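You operate a simulated robot arm through the tools that you are given. There is no shell and no other tool.

You are at the controls of a simulated robot arm. One attempt, no reset.

## Task
Soak up the spill with granules and sweep them into the dustpan.
Fine: cover all of it and wait till the granules turn dark; put the shaker and the brush back. Set down upright: granule shaker, red brush.

The check looks at the end state, three seconds after you hand in, the way a careful person would. Anything else that was tipped, shoved, dropped, spilled or broken makes it a failure. A push-on lid holds only when it is set on centred and level and pressed home; a screw cap is set on level and turned clockwise until tight.

## Robot
A 7-joint arm with a two-finger parallel gripper, fixed in place. Base frame: the origin is on the floor under the middle of its stand, x ahead of it, y to its left, z up. Readings come in mm, degrees, newtons and seconds.
With the tool pointing down near the work surface it reaches from about 300 to 700 mm from the base axis. Its first joint turns from -66.0 to 66.0 degrees. Payload 1.57 kg.
The tool frame sits at the grasp point between the pads (the TCP): z along the fingers, y along the line on which they close. The tips reach 30 mm beyond it. Largest opening 110 mm; finger width 24, thickness 12; the body of the gripper, 48 by 112 mm, starts 78 mm behind the TCP.
Orientation is that of the tool frame in the base frame, as [roll, pitch, yaw] about the fixed x, y, z axes, in that order (R = Rz(yaw) Ry(pitch) Rx(roll)). With the fingers straight down and closing along the base's y, the tool's x points along the base's -x, its y along +y and its z along -z.

## Interface
- The arm moves only by the tool move_arm. Its argument "plan" is a list of rows, each an object (a shift or turn left out is 0, a gripper value left out holds the last) with "delta_rot": the turn, a rotation vector about the base's x, y, z in degrees, a list of three; "xyz": the shift along the base's x, y, z in m, a list of three; "jaw": the gripper command, from -1 (fully open) to 1 (shut), values between in proportion. In form: [{"delta_rot": [wx, wy, wz], "xyz": [tx, ty, tz], "jaw": jaw}, ...]. A call has 1 to 20 rows; each row shifts and turns the commanded pose from where the row before left it. Rows are played at 5 a second. More than 50 mm and 8.6 degrees between two rows, or a gripper value outside its range, and nothing of the call is played. Where a pose cannot be reached the arm comes as near as it can. A force on the tool above 40 N (or 10 N above the force at the start of the call, whichever is more), or a blocked arm, ends the call early, and 0.2 s more pass. The fingers move at their own pace (about 108 mm/s each) and stop on an object; they squeeze with about 33 N. The grip force told is the motor's: it shows also when the fingers shut on nothing. Time passes only in rows, and 0.2 s behind the last, so rows that do not move let the fingers close. The reply holds the time, the measured pose of the TCP, the force on the tool along the base axes, the opening and the grip force, in the units named above and with some noise, with the torque about the TCP (base axes, N m) and any sound that the robot's microphone picked up.
- Cameras (640 x 400 px; columns grow to the right, rows downward): "scene" is fixed at [177.4, -410.8, 1393.3]; the picture's right is [0.59, -0.81, 0.00], its down [-0.54, -0.39, -0.75] and it looks along [0.61, 0.44, -0.66] (base axes); focal length 283 px, centre (320, 200). "wrist" rides on the gripper at [70, 16, -141] in the tool frame; the picture's right is [-0.23, 0.97, 0.00], its down [-0.86, -0.20, -0.48] and it looks along [-0.47, -0.11, 0.88] (tool axes); focal length 222 px, centre (320, 200). There is no depth. A picture from a camera that has moved, and an enlarged one, comes with that camera's place and axes in the base frame and with its lens.
- get_image(camera): a new picture of that camera. No time passes.
- enlarge(camera, box): a new picture of the part [left, top, right, bottom] of that camera's present view, enlarged. No time passes.
- sign_off(): hands the job in; it is judged then, once.

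Nothing tells you positions but the pictures and the camera data. Unless the task says otherwise, let go and move clear before handing in.

The tools are called after "Emit:" as a command line: name --argument value ..., lists and objects as JSON in quotes. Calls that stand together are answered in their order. move_arm: Moves the arm, as the interface text tells. Its arguments: {"type":"object","properties":{"plan":{"type":"array"}},"required":["plan"]} The other tools are called the same way: get_image (camera) takes a picture; enlarge (camera, box) takes an enlarged picture of a part of a camera's view; sign_off () hands the job in.

At the start:

```text
t: 0.0
eef_pos: [331.9, 142.5, 1067.9]
orientation: [-180.0, -0.1, -179.9]
wrist_force: [-0.2, 0.8, 0.8]
moment: [-0.01, 0.04, -0.02]
opening: 110.1
gripper_force: 0.1
```

scene: 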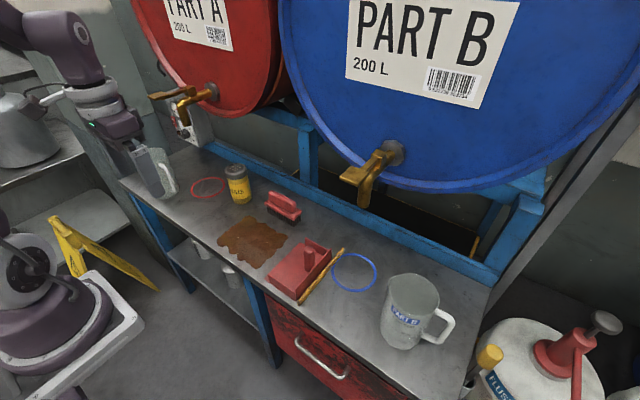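
wrist: 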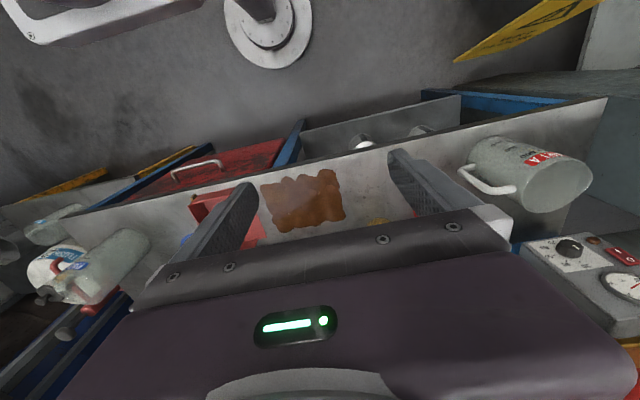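

I see a bench with a brown spill, a yellow granule shaker, a red brush, a red dustpan, two jugs and drums behind. I'll enlarge the views first to measure positions.

Emit:
enlarge --camera "scene" --box '[180, 140, 400, 310]'

Emit:
enlarge --camera "wrist" --box '[160, 120, 480, 280]'

Emit:
enlarge --camera "scene" --box '[210, 150, 310, 230]'

Emit:
enlarge --camera "scene" --box '[250, 220, 390, 320]'

```text
2.35 times, centred on (290, 225) of scene
camera zoom: at [177.4, -410.8, 1393.3], right [0.59, -0.81, 0.0], down [-0.54, -0.39, -0.75], along [0.61, 0.44, -0.66], focal length 667 px, centre (391, 141)
```

zoom: 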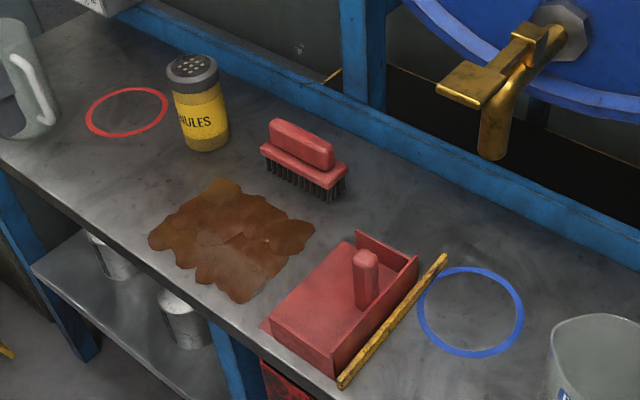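

```text
2.00 times, centred on (320, 200) of wrist
camera zoom: at [262.4, 158.0, 1210.5], right [0.23, 0.97, 0.0], down [0.86, -0.2, 0.48], along [0.47, -0.11, -0.88], focal length 444 px, centre (320, 200)
```

zoom: 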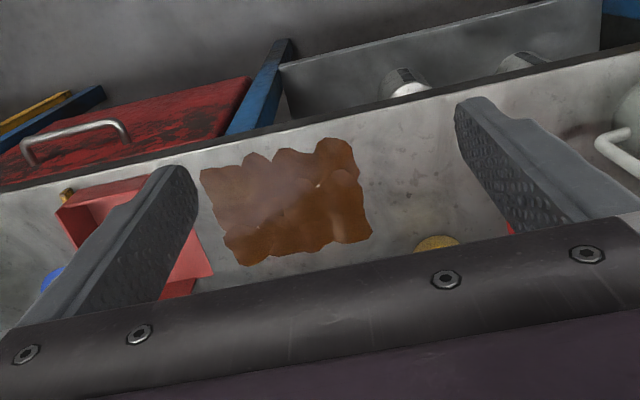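

```text
5.00 times, centred on (260, 190) of scene
camera zoom: at [177.4, -410.8, 1393.3], right [0.59, -0.81, 0.0], down [-0.54, -0.39, -0.75], along [0.61, 0.44, -0.66], focal length 1417 px, centre (620, 250)
```

zoom: 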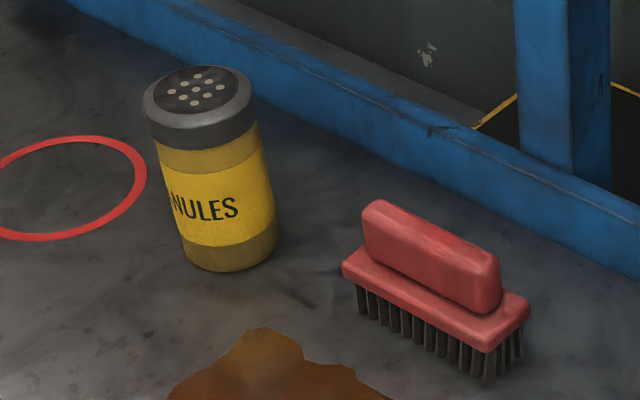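

```text
4.00 times, centred on (320, 270) of scene
camera zoom: at [177.4, -410.8, 1393.3], right [0.59, -0.81, 0.0], down [-0.54, -0.39, -0.75], along [0.61, 0.44, -0.66], focal length 1133 px, centre (320, -80)
```

zoom: 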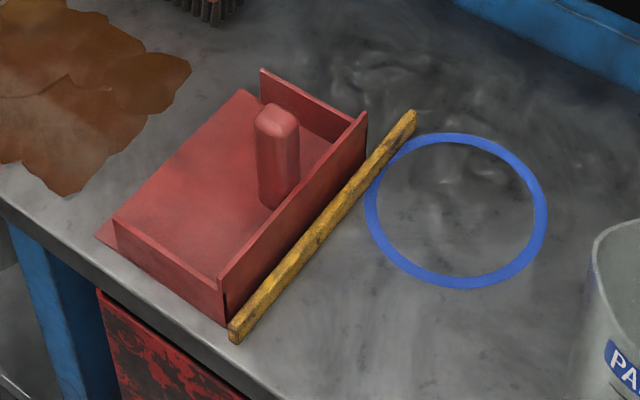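

The table top triangulates to about z=765. The spill spans about x 435–566, y −16–148; the shaker stands near (611, 230), the brush near (626, 57), and the dustpan opens toward +y with its lip at y≈−53. I'll first check in the air that the tool can pitch up toward horizontal.

Emit:
move_arm --plan '[{"delta_rot": [0, -8, 0], "xyz": [0.015, -0.005, -0.01]}, {"delta_rot": [0, -8, 0], "xyz": [0.015, -0.005, -0.01]}, {"delta_rot": [0, -8, 0], "xyz": [0.015, -0.005, -0.01]}, {"delta_rot": [0, -8, 0], "xyz": [0.015, -0.005, -0.01]}, {"delta_rot": [0, -8, 0], "xyz": [0.015, -0.005, -0.01]}, {"delta_rot": [0, -8, 0], "xyz": [0.015, -0.005, -0.01]}, {"delta_rot": [0, -8, 0], "xyz": [0.015, -0.005, -0.01]}, {"delta_rot": [0, -8, 0], "xyz": [0.015, -0.005, -0.01]}, {}]'

Emit:
get_image --camera "scene"

Emit:
get_image --camera "wrist"

```text
t: 2.0
eef_pos: [523.8, 139.5, 1057.5]
orientation: [179.8, 58.9, 179.0]
wrist_force: [-1.0, -0.2, -0.6]
moment: [-0.01, 0.0, 0.02]
opening: 110.0
gripper_force: 0.0
out of reach, approached as far as the arm can: row 3, 4, 5, 6, 7, 8
```

```text
taken
```

scene: 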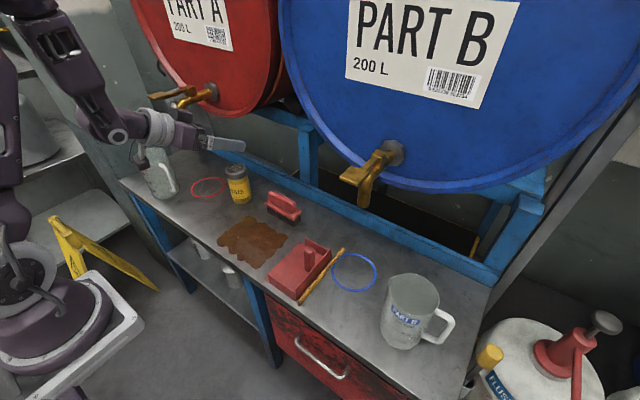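

```text
taken
camera wrist: at [367.6, 159.0, 1072.5], right [0.13, 0.97, 0.2], down [0.03, -0.2, 0.98], along [0.99, -0.12, -0.05], focal length 222 px, centre (320, 200)
```

wrist: 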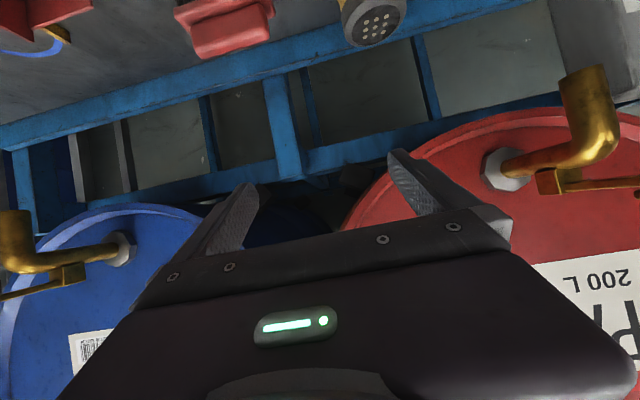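

The tool pitched up to about 31° below horizontal before reaching the arm's limit, with the position drifting. I'll return to a less pitched pose and check how the commanded pose is carried over.

Emit:
move_arm --plan '[{"delta_rot": [0, 5, 0], "xyz": [0, 0, 0]}, {}]'

```text
t: 2.6
eef_pos: [524.0, 140.6, 1058.2]
orientation: [179.9, 53.9, 179.1]
wrist_force: [0.7, 0.0, -0.5]
moment: [0.02, -0.03, 0.02]
opening: 110.0
gripper_force: 0.1
```

The command is re-based on the measured pose, so deltas are reliable. I'll test in the air whether a sideways pouring pose is reachable, with the tool pointing +y and camera side up, before touching the shaker.

Emit:
move_arm --plan '[{"delta_rot": [5.62, 5.62, -1.83], "xyz": [-0.0013, -0.0026, -0.0052]}, {"delta_rot": [5.62, 5.62, -1.83], "xyz": [-0.0013, -0.0026, -0.0052]}, {"delta_rot": [5.62, 5.62, -1.83], "xyz": [-0.0013, -0.0026, -0.0052]}, {"delta_rot": [5.62, 5.62, -1.83], "xyz": [-0.0013, -0.0026, -0.0052]}, {"delta_rot": [5.62, 5.62, -1.83], "xyz": [-0.0013, -0.0026, -0.0052]}, {"delta_rot": [5.62, 5.62, -1.83], "xyz": [-0.0013, -0.0026, -0.0052]}, {"delta_rot": [5.62, 5.62, -1.83], "xyz": [-0.0013, -0.0026, -0.0052]}, {"delta_rot": [5.62, 5.62, -1.83], "xyz": [-0.0013, -0.0026, -0.0052]}, {"delta_rot": [5.62, 5.62, -1.83], "xyz": [-0.0013, -0.0026, -0.0052]}, {"delta_rot": [5.62, 5.62, -1.83], "xyz": [-0.0013, -0.0026, -0.0052]}]'

Emit:
get_image --camera "scene"

```text
t: 4.8
eef_pos: [510.4, 114.2, 1007.5]
orientation: [145.1, -19.3, 144.0]
wrist_force: [0.6, 0.4, -0.4]
moment: [0.0, 0.03, 0.03]
opening: 110.3
gripper_force: 0.0
```

```text
taken
```

scene: 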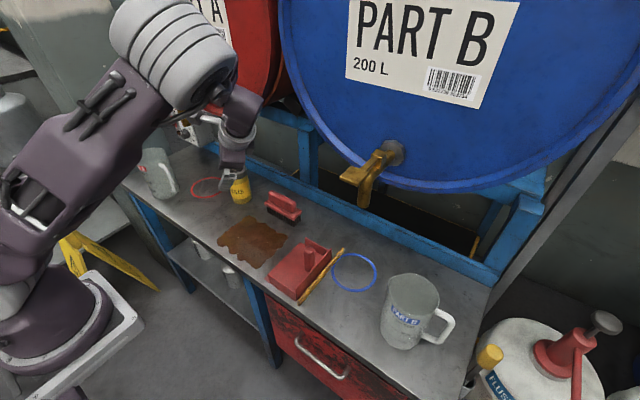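

The arm is following with the elbow swinging out, and no limit was reported. I'll continue the second half of the test rotation.

Emit:
move_arm --plan '[{"delta_rot": [5.62, 5.62, -1.83], "xyz": [-0.0013, -0.0026, -0.0052]}, {"delta_rot": [5.62, 5.62, -1.83], "xyz": [-0.0013, -0.0026, -0.0052]}, {"delta_rot": [5.62, 5.62, -1.83], "xyz": [-0.0013, -0.0026, -0.0052]}, {"delta_rot": [5.62, 5.62, -1.83], "xyz": [-0.0013, -0.0026, -0.0052]}, {"delta_rot": [5.62, 5.62, -1.83], "xyz": [-0.0013, -0.0026, -0.0052]}, {"delta_rot": [5.62, 5.62, -1.83], "xyz": [-0.0013, -0.0026, -0.0052]}, {"delta_rot": [5.62, 5.62, -1.83], "xyz": [-0.0013, -0.0026, -0.0052]}, {"delta_rot": [5.62, 5.62, -1.83], "xyz": [-0.0013, -0.0026, -0.0052]}, {"delta_rot": [5.62, 5.62, -1.83], "xyz": [-0.0013, -0.0026, -0.0052]}]'

Emit:
get_image --camera "scene"

Emit:
get_image --camera "wrist"

```text
t: 6.8
eef_pos: [498.9, 90.2, 959.5]
orientation: [-79.2, -89.2, -10.2]
wrist_force: [0.4, -0.8, 0.2]
moment: [0.03, 0.03, 0.01]
opening: 110.0
gripper_force: 0.0
```

```text
taken
```

scene: 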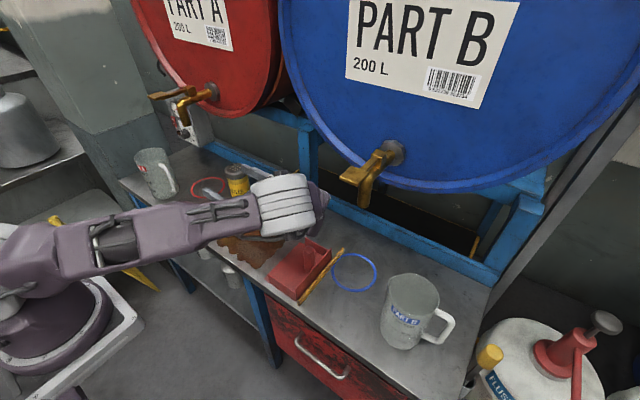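

```text
taken
camera wrist: at [519.1, -50.1, 1029.5], right [0.97, 0.01, -0.24], down [-0.21, -0.48, -0.85], along [-0.12, 0.88, -0.46], focal length 222 px, centre (320, 200)
```

wrist: 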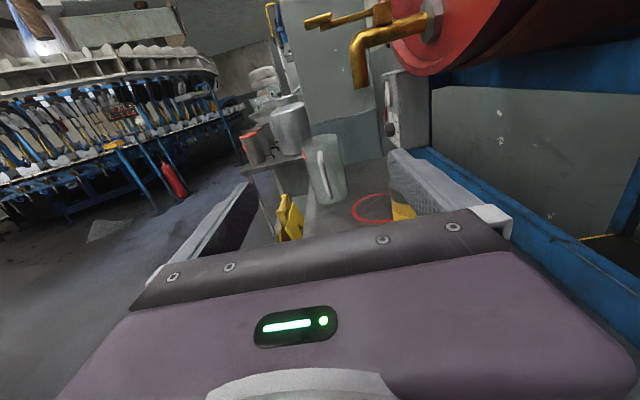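

The pouring pose is reachable without limits. Now I'll retrace the rotation back to the natural pitched orientation so I can approach the shaker.

Emit:
move_arm --plan '[{"delta_rot": [-5.62, -5.62, 1.83], "xyz": [0.0013, 0.0026, 0.0052]}, {"delta_rot": [-5.62, -5.62, 1.83], "xyz": [0.0013, 0.0026, 0.0052]}, {"delta_rot": [-5.62, -5.62, 1.83], "xyz": [0.0013, 0.0026, 0.0052]}, {"delta_rot": [-5.62, -5.62, 1.83], "xyz": [0.0013, 0.0026, 0.0052]}, {"delta_rot": [-5.62, -5.62, 1.83], "xyz": [0.0013, 0.0026, 0.0052]}, {"delta_rot": [-5.62, -5.62, 1.83], "xyz": [0.0013, 0.0026, 0.0052]}, {"delta_rot": [-5.62, -5.62, 1.83], "xyz": [0.0013, 0.0026, 0.0052]}, {"delta_rot": [-5.62, -5.62, 1.83], "xyz": [0.0013, 0.0026, 0.0052]}, {"delta_rot": [-5.62, -5.62, 1.83], "xyz": [0.0013, 0.0026, 0.0052]}, {"delta_rot": [-5.62, -5.62, 1.83], "xyz": [0.0013, 0.0026, 0.0052]}, {"delta_rot": [-5.62, -5.62, 1.83], "xyz": [0.0013, 0.0026, 0.0052]}, {"delta_rot": [-5.62, -5.62, 1.83], "xyz": [0.0013, 0.0026, 0.0052]}, {"delta_rot": [-5.62, -5.62, 1.83], "xyz": [0.0013, 0.0026, 0.0052]}, {"delta_rot": [-5.62, -5.62, 1.83], "xyz": [0.0013, 0.0026, 0.0052]}, {"delta_rot": [-5.62, -5.62, 1.83], "xyz": [0.0013, 0.0026, 0.0052]}, {"delta_rot": [-5.62, -5.62, 1.83], "xyz": [0.0013, 0.0026, 0.0052]}, {"delta_rot": [-5.62, -5.62, 1.83], "xyz": [0.0013, 0.0026, 0.0052]}, {"delta_rot": [-5.62, -5.62, 1.83], "xyz": [0.0013, 0.0026, 0.0052]}, {}]'

Emit:
get_image --camera "scene"

Emit:
get_image --camera "wrist"

```text
t: 10.8
eef_pos: [523.4, 138.4, 1053.2]
orientation: [171.9, 47.9, 171.0]
wrist_force: [-0.8, 0.8, -0.5]
moment: [-0.01, 0.05, 0.0]
opening: 110.0
gripper_force: 0.0
```

```text
taken
```

scene: 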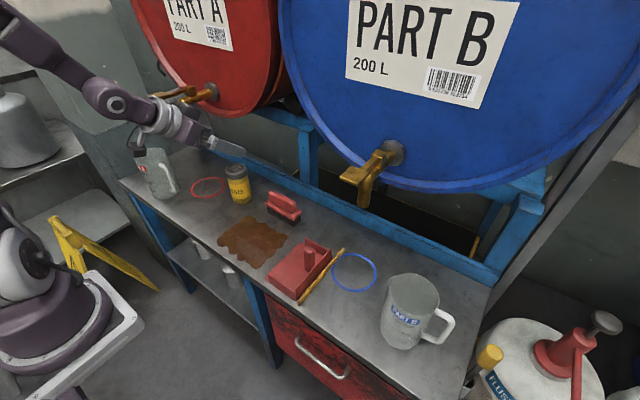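

```text
taken
camera wrist: at [372.3, 158.5, 1097.6], right [0.2, 0.94, 0.26], down [0.2, -0.3, 0.93], along [0.96, -0.14, -0.25], focal length 222 px, centre (320, 200)
```

wrist: 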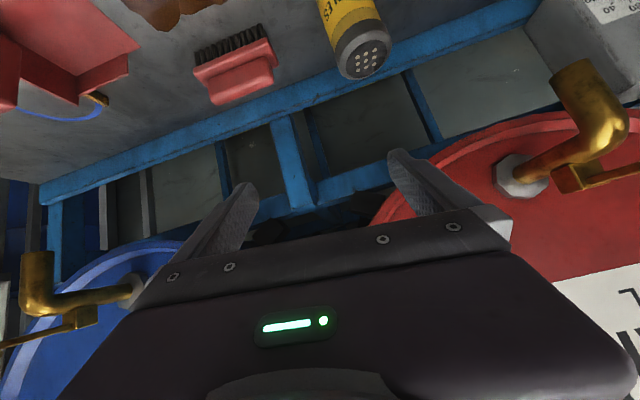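

The orientation is nearly restored. I'll finish the last step of the rotation, yaw about 20° toward the shaker, and move to a standoff behind it.

Emit:
move_arm --plan '[{"delta_rot": [-5.62, -5.62, 1.83], "xyz": [0, 0, 0]}, {"delta_rot": [0, 0, 6.7], "xyz": [-0.004, 0.015, -0.02]}, {"delta_rot": [0, 0, 6.7], "xyz": [-0.004, 0.015, -0.02]}, {"delta_rot": [0, 0, 6.6], "xyz": [-0.004, 0.015, -0.02]}, {"xyz": [-0.004, 0.01, -0.02]}, {"xyz": [-0.004, 0, -0.02]}, {"xyz": [-0.004, 0, -0.02]}, {}, {}]'

Emit:
get_image --camera "scene"

Emit:
get_image --camera "wrist"

```text
t: 12.8
eef_pos: [497.9, 194.1, 932.7]
orientation: [-180.0, 54.0, -160.9]
wrist_force: [0.0, 0.3, 0.3]
moment: [0.0, -0.01, 0.01]
opening: 110.1
gripper_force: 0.0
```

```text
taken
```

scene: 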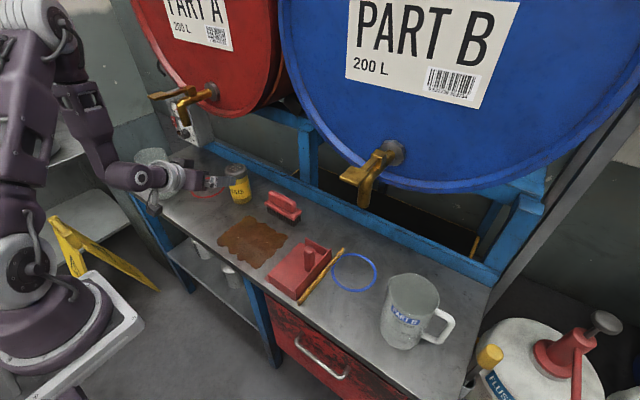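

```text
taken
camera wrist: at [346.5, 158.0, 960.1], right [-0.19, 0.96, 0.18], down [0.17, -0.15, 0.97], along [0.97, 0.22, -0.14], focal length 222 px, centre (320, 200)
```

wrist: 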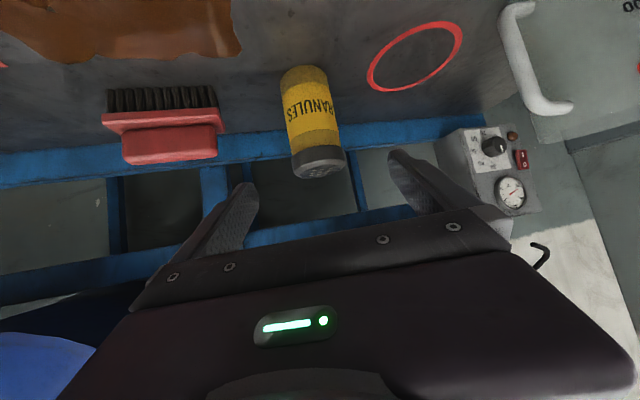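

The pose is reached without any limit. I'll enlarge the wrist view to pin down the shaker's axis and height.

Emit:
enlarge --camera "wrist" --box '[240, 50, 400, 200]'

Emit:
enlarge --camera "wrist" --box '[80, 70, 240, 180]'

Emit:
enlarge --camera "scene" --box '[190, 150, 310, 230]'

```text
2.67 times, centred on (320, 125) of wrist
camera zoom: at [346.5, 158.0, 960.1], right [-0.19, 0.96, 0.18], down [0.17, -0.15, 0.97], along [0.97, 0.22, -0.14], focal length 592 px, centre (320, 400)
```

zoom: 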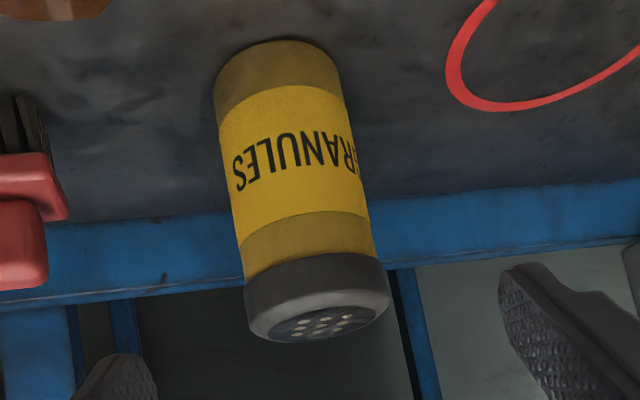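

```text
3.64 times, centred on (160, 125) of wrist
camera zoom: at [346.5, 158.0, 960.1], right [-0.19, 0.96, 0.18], down [0.17, -0.15, 0.97], along [0.97, 0.22, -0.14], focal length 808 px, centre (902, 473)
```

zoom: 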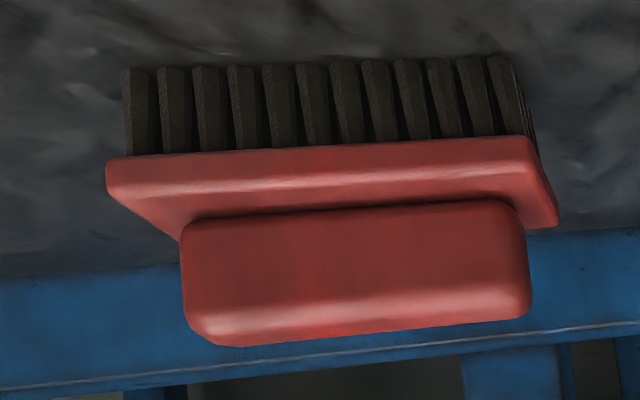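

```text
5.00 times, centred on (250, 190) of scene
camera zoom: at [177.4, -410.8, 1393.3], right [0.59, -0.81, 0.0], down [-0.54, -0.39, -0.75], along [0.61, 0.44, -0.66], focal length 1417 px, centre (670, 250)
```

zoom: 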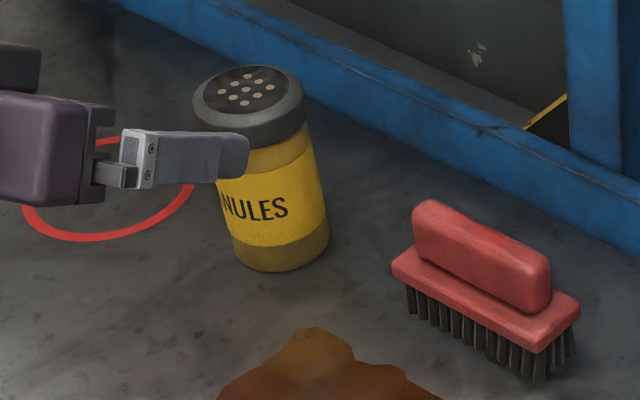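

The shaker axis triangulates to about (610, 228), with its top at z≈888 and a diameter of about 64–69 mm. I'll move to the pre-grasp point and advance along the tool axis to the body, keeping the fingers open.

Emit:
move_arm --plan '[{"xyz": [0.014, 0.0024, -0.026]}, {"xyz": [0.014, 0.0024, -0.026]}, {}, {"xyz": [0.0168, 0.0058, -0.0129]}, {"xyz": [0.0168, 0.0058, -0.0129]}, {}]'

Emit:
get_image --camera "wrist"

Emit:
enlarge --camera "scene" --box '[170, 150, 290, 230]'

```text
t: 14.2
eef_pos: [561.7, 208.5, 854.8]
orientation: [179.9, 54.0, -160.9]
wrist_force: [0.6, -0.1, 0.2]
moment: [0.01, 0.0, -0.01]
opening: 110.1
gripper_force: 0.0
```

```text
taken
camera wrist: at [408.6, 174.0, 882.9], right [-0.19, 0.96, 0.18], down [0.17, -0.15, 0.97], along [0.97, 0.22, -0.14], focal length 222 px, centre (320, 200)
```

wrist: 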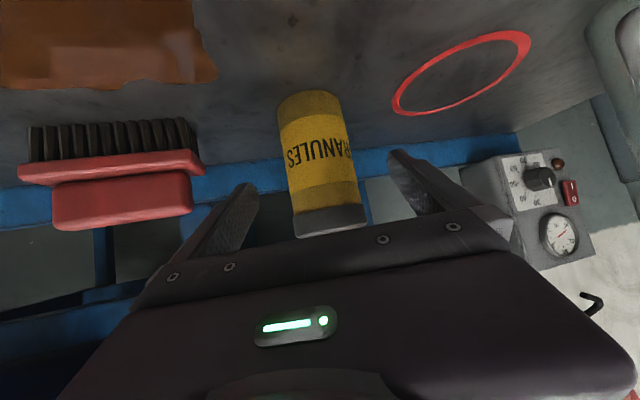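

```text
5.00 times, centred on (230, 190) of scene
camera zoom: at [177.4, -410.8, 1393.3], right [0.59, -0.81, 0.0], down [-0.54, -0.39, -0.75], along [0.61, 0.44, -0.66], focal length 1417 px, centre (770, 250)
```

zoom: 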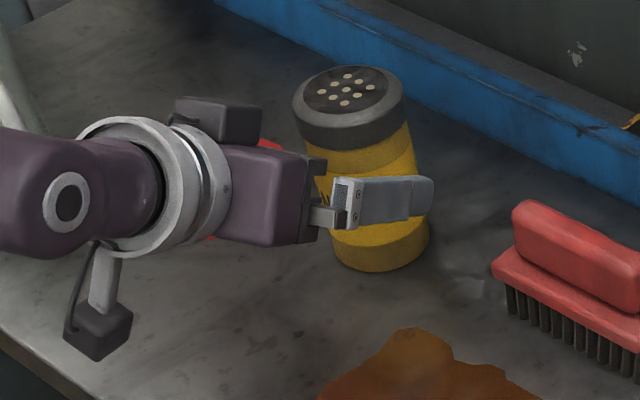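

The fingers straddle the shaker with even gaps. I'll advance the last 65 mm.

Emit:
move_arm --plan '[{"xyz": [0.0161, 0.0065, -0.013]}, {"xyz": [0.0161, 0.0065, -0.013]}, {"xyz": [0.0161, 0.0065, -0.0128]}, {}, {}]'

Emit:
get_image --camera "wrist"

Emit:
enlarge --camera "scene" --box '[170, 150, 290, 230]'

```text
t: 15.4
eef_pos: [610.1, 230.0, 817.4]
orientation: [-180.0, 54.0, -161.0]
wrist_force: [-0.3, 0.1, -0.4]
moment: [0.0, 0.01, 0.01]
opening: 110.0
gripper_force: 0.0
```

```text
taken
camera wrist: at [457.5, 193.8, 844.2], right [-0.19, 0.96, 0.18], down [0.17, -0.15, 0.97], along [0.97, 0.22, -0.14], focal length 222 px, centre (320, 200)
```

wrist: 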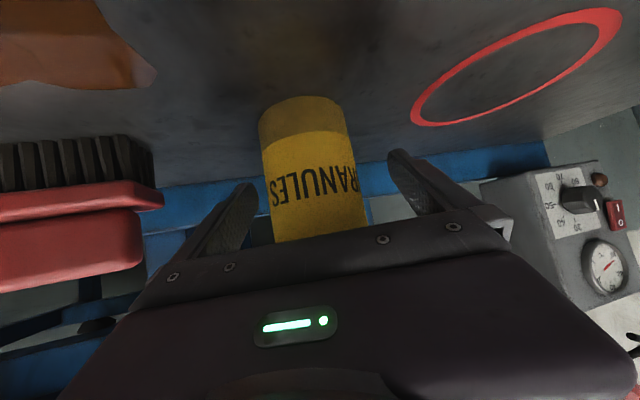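

```text
5.00 times, centred on (230, 190) of scene
camera zoom: at [177.4, -410.8, 1393.3], right [0.59, -0.81, 0.0], down [-0.54, -0.39, -0.75], along [0.61, 0.44, -0.66], focal length 1417 px, centre (770, 250)
```

zoom: 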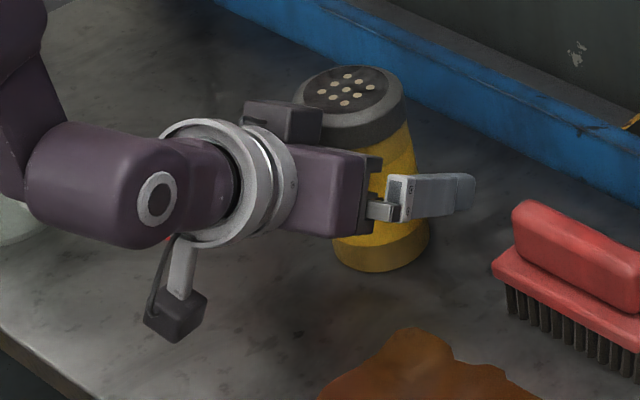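

The pads are level with the shaker body and well centred. I'll close the gripper on it.

Emit:
move_arm --plan '[{"jaw": 0.0}, {"jaw": 0.3}, {"jaw": 1}, {"jaw": 1}, {"jaw": 1}, {"jaw": 1}]'

Emit:
get_image --camera "wrist"

Emit:
enlarge --camera "scene" --box '[170, 150, 290, 230]'

```text
t: 16.8
eef_pos: [609.2, 228.8, 816.9]
orientation: [-180.0, 54.1, -160.9]
wrist_force: [0.1, -1.4, -0.1]
moment: [-0.06, -0.1, 0.0]
opening: 63.1
gripper_force: 32.5
```

```text
taken
camera wrist: at [457.4, 193.7, 844.4], right [-0.19, 0.96, 0.18], down [0.17, -0.15, 0.97], along [0.97, 0.22, -0.14], focal length 222 px, centre (320, 200)
```

wrist: 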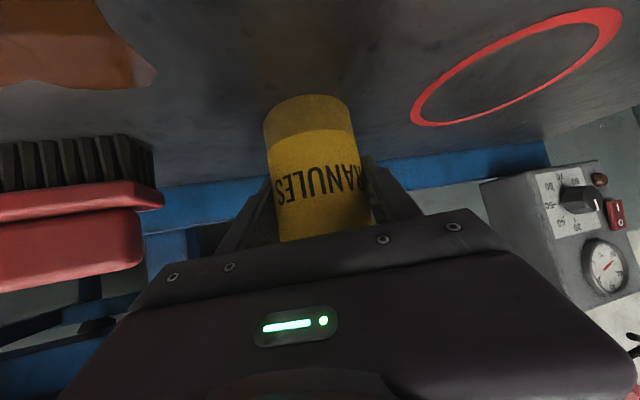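

```text
5.00 times, centred on (230, 190) of scene
camera zoom: at [177.4, -410.8, 1393.3], right [0.59, -0.81, 0.0], down [-0.54, -0.39, -0.75], along [0.61, 0.44, -0.66], focal length 1417 px, centre (770, 250)
```

zoom: 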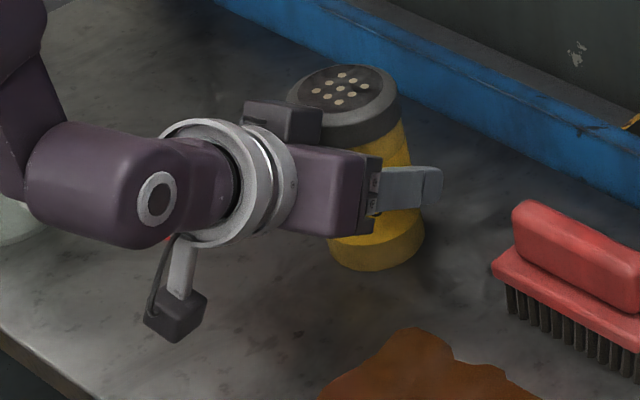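

Gripped at 63 mm. I'll lift it straight up and keep this pose as the return point.

Emit:
move_arm --plan '[{"xyz": [0, 0, 0.01]}, {"xyz": [0, 0, 0.02]}, {"xyz": [0, 0, 0.03]}, {"xyz": [0, 0, 0.03]}, {"xyz": [0, 0, 0.03]}, {"xyz": [0, 0, 0.03]}, {}, {}]'

Emit:
get_image --camera "scene"

Emit:
get_image --camera "wrist"

```text
t: 18.6
eef_pos: [609.0, 228.0, 967.4]
orientation: [180.0, 53.9, -160.9]
wrist_force: [0.0, 1.0, -4.7]
moment: [0.01, 0.0, 0.02]
opening: 66.7
gripper_force: 33.2
```

```text
taken
```

scene: 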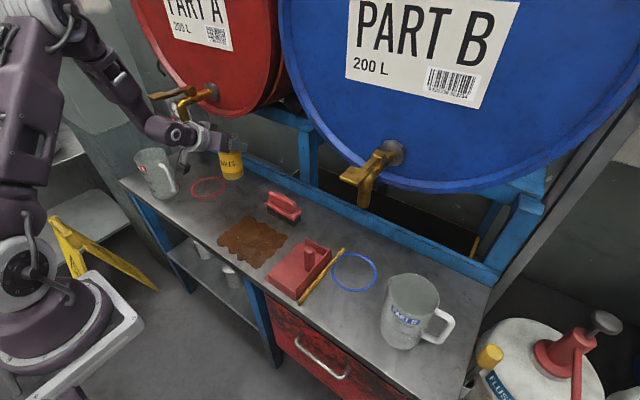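

```text
taken
camera wrist: at [456.7, 193.7, 995.2], right [-0.19, 0.96, 0.18], down [0.17, -0.15, 0.97], along [0.97, 0.22, -0.14], focal length 222 px, centre (320, 200)
```

wrist: 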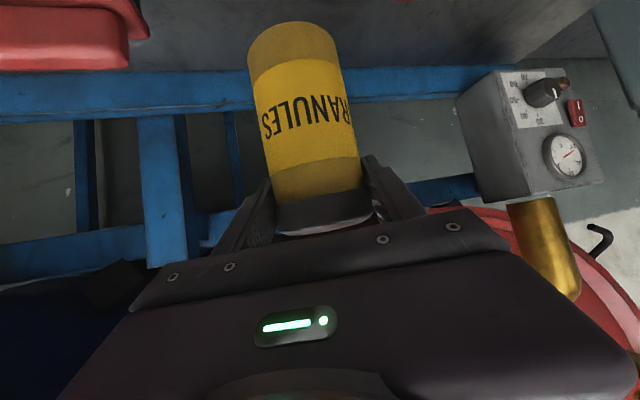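

The opening went from 63 to 66.7 mm, so the shaker may have slipped down until the wider cap caught in the pads. I'll look closely before going on.

Emit:
enlarge --camera "wrist" --box '[220, 10, 440, 260]'

Emit:
enlarge --camera "scene" --box '[150, 100, 290, 200]'

```text
1.60 times, centred on (330, 135) of wrist
camera zoom: at [456.7, 193.7, 995.2], right [-0.19, 0.96, 0.18], down [0.17, -0.15, 0.97], along [0.97, 0.22, -0.14], focal length 355 px, centre (304, 304)
```

zoom: 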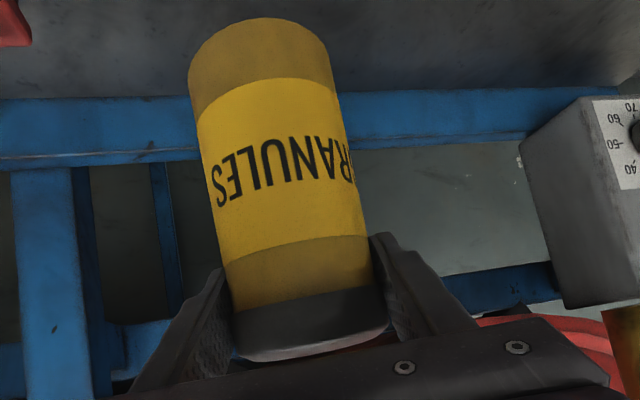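

```text
4.00 times, centred on (220, 150) of scene
camera zoom: at [177.5, -410.7, 1393.3], right [0.59, -0.81, 0.0], down [-0.54, -0.39, -0.75], along [0.61, 0.44, -0.66], focal length 1133 px, centre (720, 400)
```

zoom: 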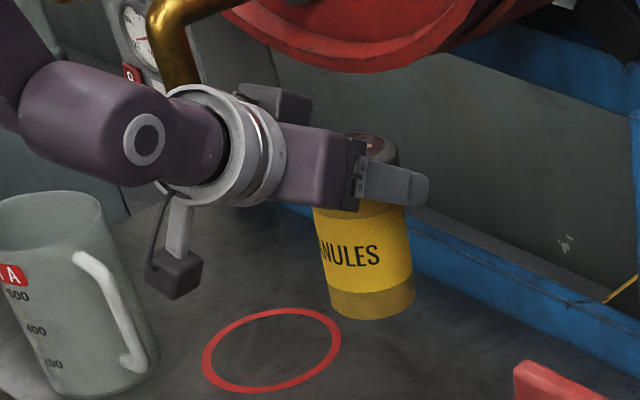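

The shaker slid about 50 mm and the pads now hold it at the cap. I'll wait two seconds and compare to see whether it is still creeping.

Emit:
move_arm --plan '[{}, {}, {}, {}, {}, {}, {}, {}, {}, {}]'

Emit:
enlarge --camera "wrist" --box '[220, 10, 440, 260]'

```text
t: 20.8
eef_pos: [608.6, 229.5, 967.2]
orientation: [179.9, 54.0, -160.9]
wrist_force: [0.6, -0.4, -3.4]
moment: [0.02, -0.04, 0.03]
opening: 67.0
gripper_force: 33.1
```

```text
1.60 times, centred on (330, 135) of wrist
camera zoom: at [456.7, 193.7, 995.1], right [-0.19, 0.96, 0.18], down [0.17, -0.15, 0.97], along [0.97, 0.22, -0.14], focal length 355 px, centre (304, 304)
```

zoom: 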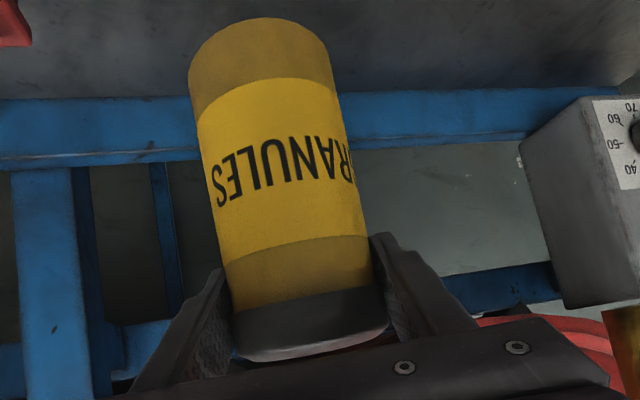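

It is stable now. I'll zoom in further to see exactly where the pads sit relative to the cap edge.

Emit:
enlarge --camera "scene" --box '[205, 125, 265, 185]'

Emit:
enlarge --camera "wrist" --box '[260, 150, 420, 250]'

```text
6.67 times, centred on (235, 155) of scene
camera zoom: at [177.5, -410.7, 1393.3], right [0.59, -0.81, 0.0], down [-0.54, -0.39, -0.75], along [0.61, 0.44, -0.66], focal length 1889 px, centre (887, 500)
```

zoom: 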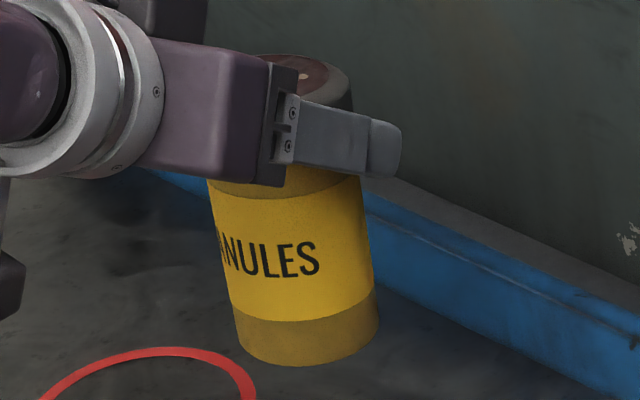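

```text
4.00 times, centred on (340, 200) of wrist
camera zoom: at [456.7, 193.7, 995.1], right [-0.19, 0.96, 0.18], down [0.17, -0.15, 0.97], along [0.97, 0.22, -0.14], focal length 888 px, centre (240, 200)
```

zoom: 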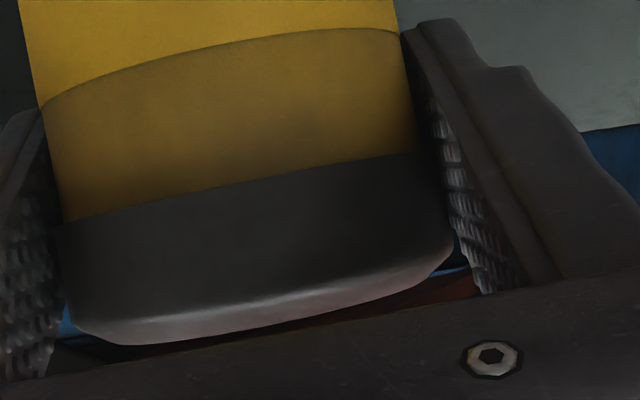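

The pads hold the cap's lower edge and the shaker has tilted about 9°. I'll lower it back over its home spot and use the table contact to gauge the grip's friction before regrasping.

Emit:
move_arm --plan '[{"xyz": [0.007, 0.001, -0.02]}, {"xyz": [0.007, 0.001, -0.025]}, {"xyz": [0, 0, -0.025]}, {"xyz": [0, 0, -0.015]}, {"xyz": [0, 0, -0.008]}, {}, {}]'

Emit:
enlarge --camera "scene" --box '[200, 145, 290, 215]'

Emit:
get_image --camera "wrist"

```text
t: 22.4
eef_pos: [623.0, 231.6, 874.4]
orientation: [180.0, 54.0, -160.9]
wrist_force: [0.4, 0.1, -3.3]
moment: [0.02, 0.02, -0.05]
opening: 66.8
gripper_force: 33.2
```

```text
5.71 times, centred on (245, 180) of scene
camera zoom: at [177.5, -410.7, 1393.3], right [0.59, -0.81, 0.0], down [-0.54, -0.39, -0.75], along [0.61, 0.44, -0.66], focal length 1619 px, centre (749, 314)
```

zoom: 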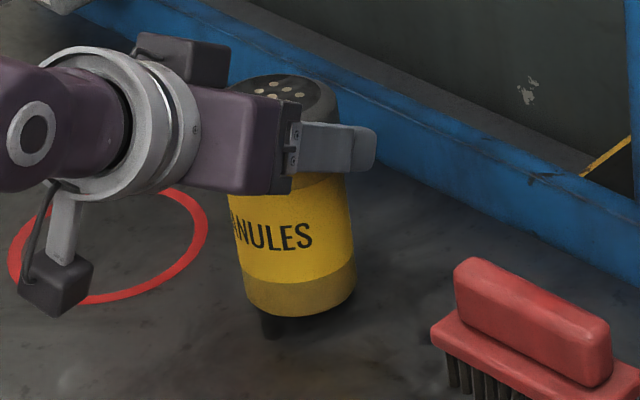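

```text
taken
camera wrist: at [470.4, 195.9, 900.9], right [-0.19, 0.96, 0.18], down [0.17, -0.15, 0.97], along [0.97, 0.22, -0.14], focal length 222 px, centre (320, 200)
```

wrist: 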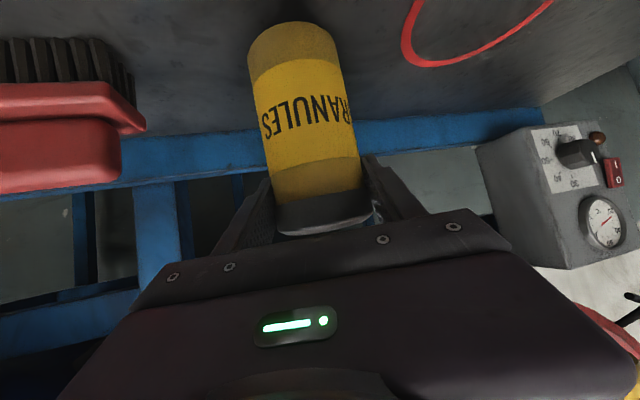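

It's hanging about 10 mm above the table and the grip is unchanged. I'll lower in small steps until I feel contact.

Emit:
move_arm --plan '[{"xyz": [0, 0, -0.005]}, {"xyz": [0, 0, -0.003]}, {"xyz": [0, 0, -0.002]}, {}, {}]'

```text
t: 23.6
eef_pos: [622.8, 230.1, 865.1]
orientation: [180.0, 54.1, -160.8]
wrist_force: [-3.3, -1.2, 11.4]
moment: [-0.02, -0.09, -0.06]
opening: 66.8
gripper_force: 32.9
```

Contact: the table now pushes up with about 11 N. I'll check whether the shaker moved within the pads.

Emit:
enlarge --camera "wrist" --box '[220, 10, 440, 260]'

Emit:
enlarge --camera "scene" --box '[200, 145, 290, 215]'

```text
1.60 times, centred on (330, 135) of wrist
camera zoom: at [471.2, 195.8, 891.5], right [-0.19, 0.96, 0.18], down [0.17, -0.15, 0.97], along [0.97, 0.22, -0.14], focal length 355 px, centre (304, 304)
```

zoom: 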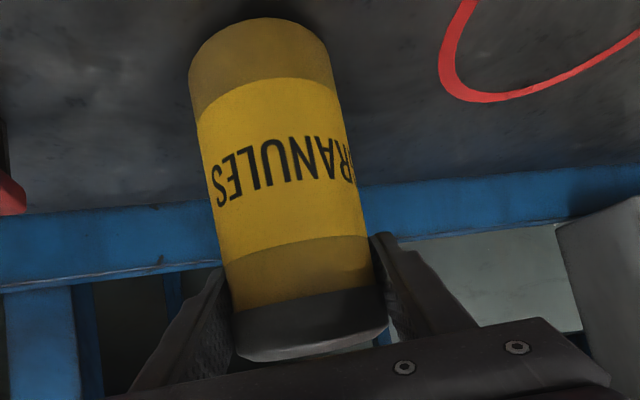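

```text
5.71 times, centred on (245, 180) of scene
camera zoom: at [177.2, -410.9, 1393.3], right [0.59, -0.81, 0.0], down [-0.54, -0.39, -0.75], along [0.61, 0.44, -0.66], focal length 1619 px, centre (749, 314)
```

zoom: 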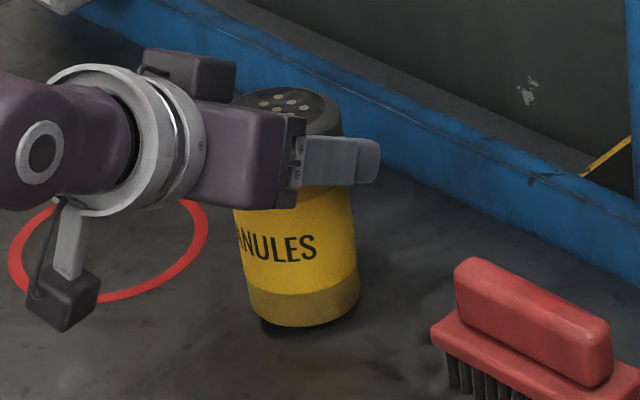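

The shaker didn't budge in the pads under about 15 N of push, so this cap grip holds well in the direction that matters when inverted. I'll lift gently and confirm it stays put.

Emit:
move_arm --plan '[{"xyz": [0, 0, 0.005]}, {"xyz": [0, 0, 0.01]}, {"xyz": [0, 0, 0.015]}, {"xyz": [0, 0, 0.02]}, {"xyz": [0, 0, 0.025]}, {"xyz": [0, 0, 0.03]}, {"xyz": [0, 0, 0.03]}, {"xyz": [0, 0, 0.025]}, {}, {}]'

Emit:
enlarge --camera "wrist" --box '[220, 10, 440, 260]'

```text
t: 25.8
eef_pos: [622.6, 231.3, 1023.0]
orientation: [-180.0, 54.0, -160.9]
wrist_force: [0.1, 0.7, -2.7]
moment: [0.03, -0.02, -0.01]
opening: 66.9
gripper_force: 32.7
```

```text
1.60 times, centred on (330, 135) of wrist
camera zoom: at [471.1, 196.6, 1051.4], right [-0.19, 0.96, 0.18], down [0.17, -0.15, 0.97], along [0.97, 0.22, -0.14], focal length 355 px, centre (304, 304)
```

zoom: 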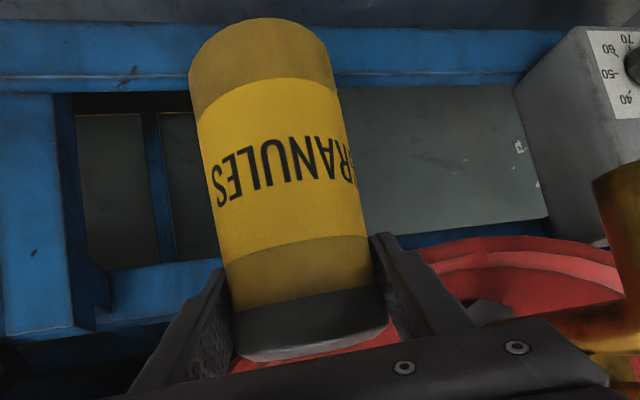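

The grip is unchanged after lifting. I'll go back to the start pose of my tested rotation, over the spill's edge and still upright, and verify before inverting.

Emit:
move_arm --plan '[{"delta_rot": [0, 0, -3.8], "xyz": [-0.0197, -0.0184, 0.0066]}, {"delta_rot": [0, 0, -3.8], "xyz": [-0.0197, -0.0184, 0.0066]}, {"delta_rot": [0, 0, -3.8], "xyz": [-0.0197, -0.0184, 0.0066]}, {"delta_rot": [0, 0, -3.8], "xyz": [-0.0197, -0.0184, 0.0066]}, {"delta_rot": [0, 0, -3.9], "xyz": [-0.0197, -0.0184, 0.0066]}, {}]'

Emit:
get_image --camera "scene"

Emit:
enlarge --camera "wrist" --box '[220, 10, 440, 260]'

```text
t: 27.2
eef_pos: [525.5, 138.1, 1055.6]
orientation: [-179.9, 54.0, 179.9]
wrist_force: [0.4, -0.8, -3.2]
moment: [-0.05, 0.0, -0.03]
opening: 66.4
gripper_force: 32.6
```

```text
taken
```

scene: 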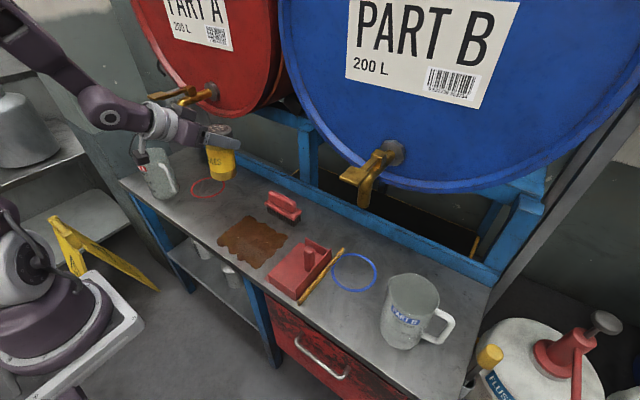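

```text
1.60 times, centred on (330, 135) of wrist
camera zoom: at [369.8, 154.8, 1084.1], right [0.13, 0.97, 0.18], down [0.11, -0.2, 0.97], along [0.98, -0.11, -0.14], focal length 355 px, centre (304, 304)
```

zoom: 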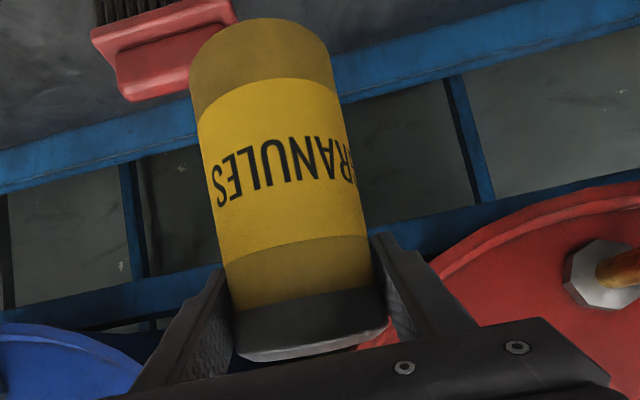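

All steady. I'll now perform the inversion rotation with the cap staying above the spill, first half to about horizontal.

Emit:
move_arm --plan '[{"delta_rot": [5.62, 5.62, -1.83], "xyz": [-0.0015, -0.0045, -0.0055]}, {"delta_rot": [5.62, 5.62, -1.83], "xyz": [-0.0015, -0.0045, -0.0055]}, {"delta_rot": [5.62, 5.62, -1.83], "xyz": [-0.0015, -0.0045, -0.0055]}, {"delta_rot": [5.62, 5.62, -1.83], "xyz": [-0.0015, -0.0045, -0.0055]}, {"delta_rot": [5.62, 5.62, -1.83], "xyz": [-0.0015, -0.0045, -0.0055]}, {"delta_rot": [5.62, 5.62, -1.83], "xyz": [-0.0015, -0.0045, -0.0055]}, {"delta_rot": [5.62, 5.62, -1.83], "xyz": [-0.0015, -0.0045, -0.0055]}, {"delta_rot": [5.62, 5.62, -1.83], "xyz": [-0.0015, -0.0045, -0.0055]}, {"delta_rot": [5.62, 5.62, -1.83], "xyz": [-0.0015, -0.0045, -0.0055]}]'

Emit:
get_image --camera "scene"

Emit:
get_image --camera "wrist"

```text
t: 29.2
eef_pos: [511.0, 97.5, 1006.7]
orientation: [145.9, -11.2, 145.8]
wrist_force: [-0.3, 0.0, -3.7]
moment: [-0.1, -0.06, 0.03]
opening: 66.8
gripper_force: 32.7
```

```text
taken
```

scene: 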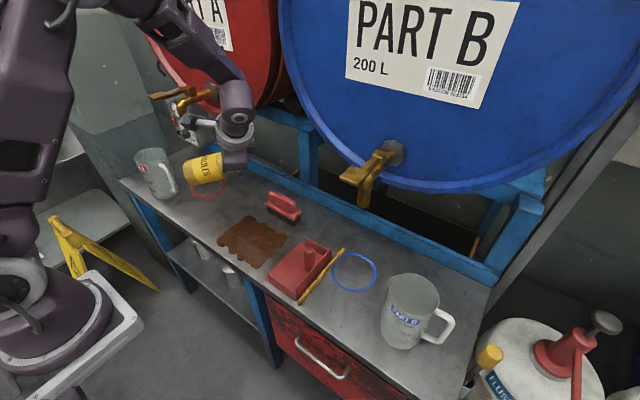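

```text
taken
camera wrist: at [437.8, 68.6, 1145.4], right [0.73, 0.48, 0.49], down [0.5, -0.86, 0.11], along [0.48, 0.16, -0.86], focal length 222 px, centre (320, 200)
```

wrist: 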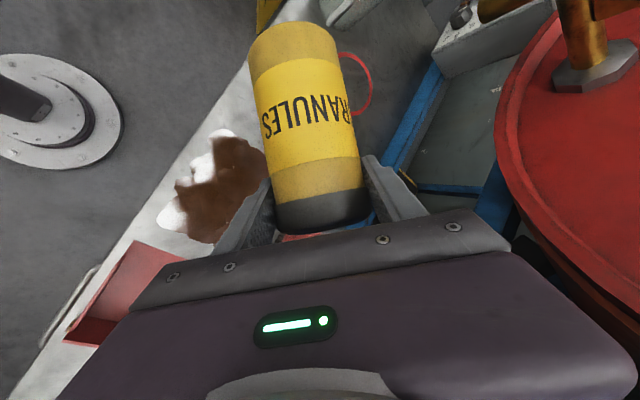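

The shaker is holding still in the grip, near horizontal. I'll complete the inversion.

Emit:
move_arm --plan '[{"delta_rot": [5.62, 5.62, -1.83], "xyz": [-0.001, -0.001, -0.0045]}, {"delta_rot": [5.62, 5.62, -1.83], "xyz": [-0.001, -0.001, -0.0045]}, {"delta_rot": [5.62, 5.62, -1.83], "xyz": [-0.001, -0.001, -0.0045]}, {"delta_rot": [5.62, 5.62, -1.83], "xyz": [-0.001, -0.001, -0.0045]}, {"delta_rot": [5.62, 5.62, -1.83], "xyz": [-0.001, -0.001, -0.0045]}, {"delta_rot": [5.62, 5.62, -1.83], "xyz": [-0.001, -0.001, -0.0045]}, {"delta_rot": [5.62, 5.62, -1.83], "xyz": [-0.001, -0.001, -0.0045]}, {"delta_rot": [5.62, 5.62, -1.83], "xyz": [-0.001, -0.001, -0.0045]}, {"delta_rot": [5.62, 5.62, -1.83], "xyz": [-0.001, -0.001, -0.0045]}, {"delta_rot": [5.62, 5.62, -1.83], "xyz": [-0.001, -0.001, -0.0045]}]'

Emit:
get_image --camera "scene"

Emit:
get_image --camera "wrist"

```text
t: 31.4
eef_pos: [500.1, 87.7, 961.8]
orientation: [-62.4, -89.7, -27.7]
wrist_force: [-0.7, -0.7, -3.4]
moment: [-0.08, -0.03, -0.03]
opening: 67.0
gripper_force: 33.0
```

```text
taken
```

scene: 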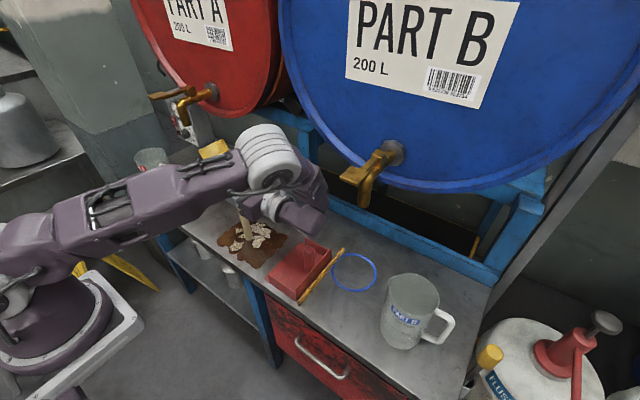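

```text
taken
camera wrist: at [517.5, -52.8, 1032.2], right [0.97, 0.0, -0.23], down [-0.2, -0.48, -0.86], along [-0.11, 0.88, -0.46], focal length 222 px, centre (320, 200)
```

wrist: 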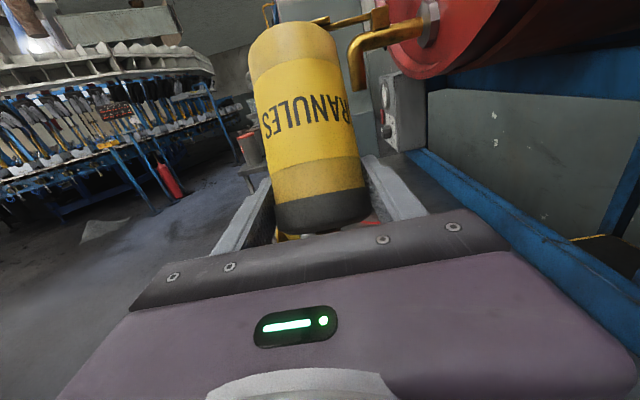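

Granules are flowing and covering patches of the spill. I'll zoom in to see the coverage and the landing point.

Emit:
enlarge --camera "scene" --box '[200, 190, 330, 280]'

```text
4.44 times, centred on (265, 235) of scene
camera zoom: at [177.5, -410.7, 1393.3], right [0.59, -0.81, 0.0], down [-0.54, -0.39, -0.75], along [0.61, 0.44, -0.66], focal length 1259 px, centre (564, 44)
```

zoom: 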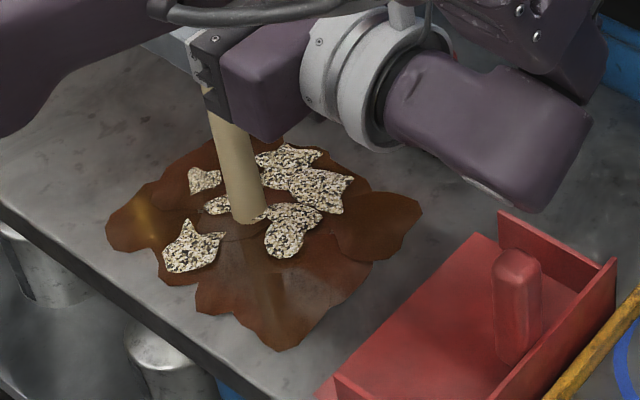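

The stream lands about 10 mm toward −y from the TCP, at roughly (498, 78). I'll raster the stream over the spill along y-lines, keeping the height.

Emit:
move_arm --plan '[{"xyz": [0.003, 0.015, 0]}, {"xyz": [0.003, 0.015, 0]}, {"xyz": [0.003, 0.015, 0]}, {"xyz": [0.003, 0.013, 0]}, {"xyz": [0, -0.0143, 0]}, {"xyz": [0, -0.0143, 0]}, {"xyz": [0, -0.0143, 0]}, {"xyz": [0, -0.0143, 0]}, {"xyz": [0, -0.0143, 0]}, {"xyz": [0, -0.0143, 0]}, {"xyz": [0, -0.0143, 0]}, {"xyz": [0, -0.0143, 0]}, {"xyz": [0, -0.0143, 0]}, {"xyz": [0, -0.0143, 0]}, {"xyz": [0.022, 0, 0]}, {"xyz": [0, 0.015, 0]}, {"xyz": [0, 0.015, 0]}, {"xyz": [0, 0.015, 0]}, {"xyz": [0, 0.015, 0]}]'

Emit:
enlarge --camera "scene" --box '[200, 190, 330, 280]'

Emit:
get_image --camera "scene"

```text
t: 35.4
eef_pos: [534.9, 64.8, 963.5]
orientation: [-82.4, -90.0, -7.5]
wrist_force: [0.4, 0.0, -3.7]
moment: [-0.04, 0.0, -0.02]
opening: 66.9
gripper_force: 32.9
```

```text
4.44 times, centred on (265, 235) of scene
camera zoom: at [177.6, -410.7, 1393.3], right [0.59, -0.81, 0.0], down [-0.54, -0.39, -0.75], along [0.61, 0.44, -0.66], focal length 1259 px, centre (564, 44)
```

zoom: 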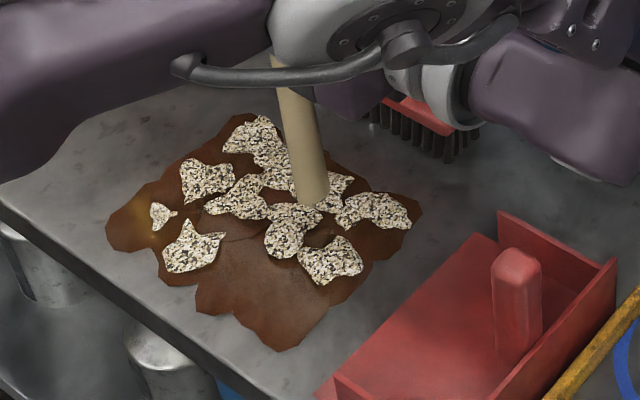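

```text
taken
```

scene: 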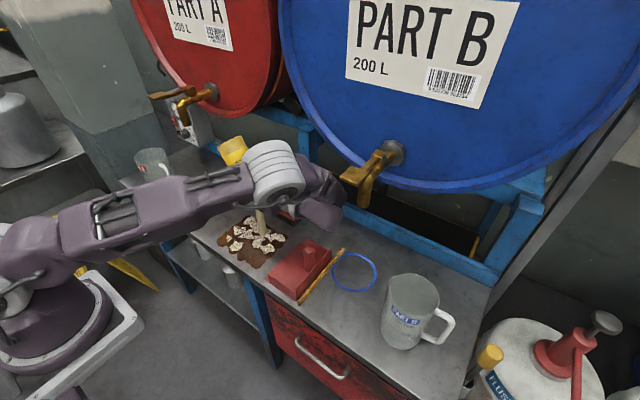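

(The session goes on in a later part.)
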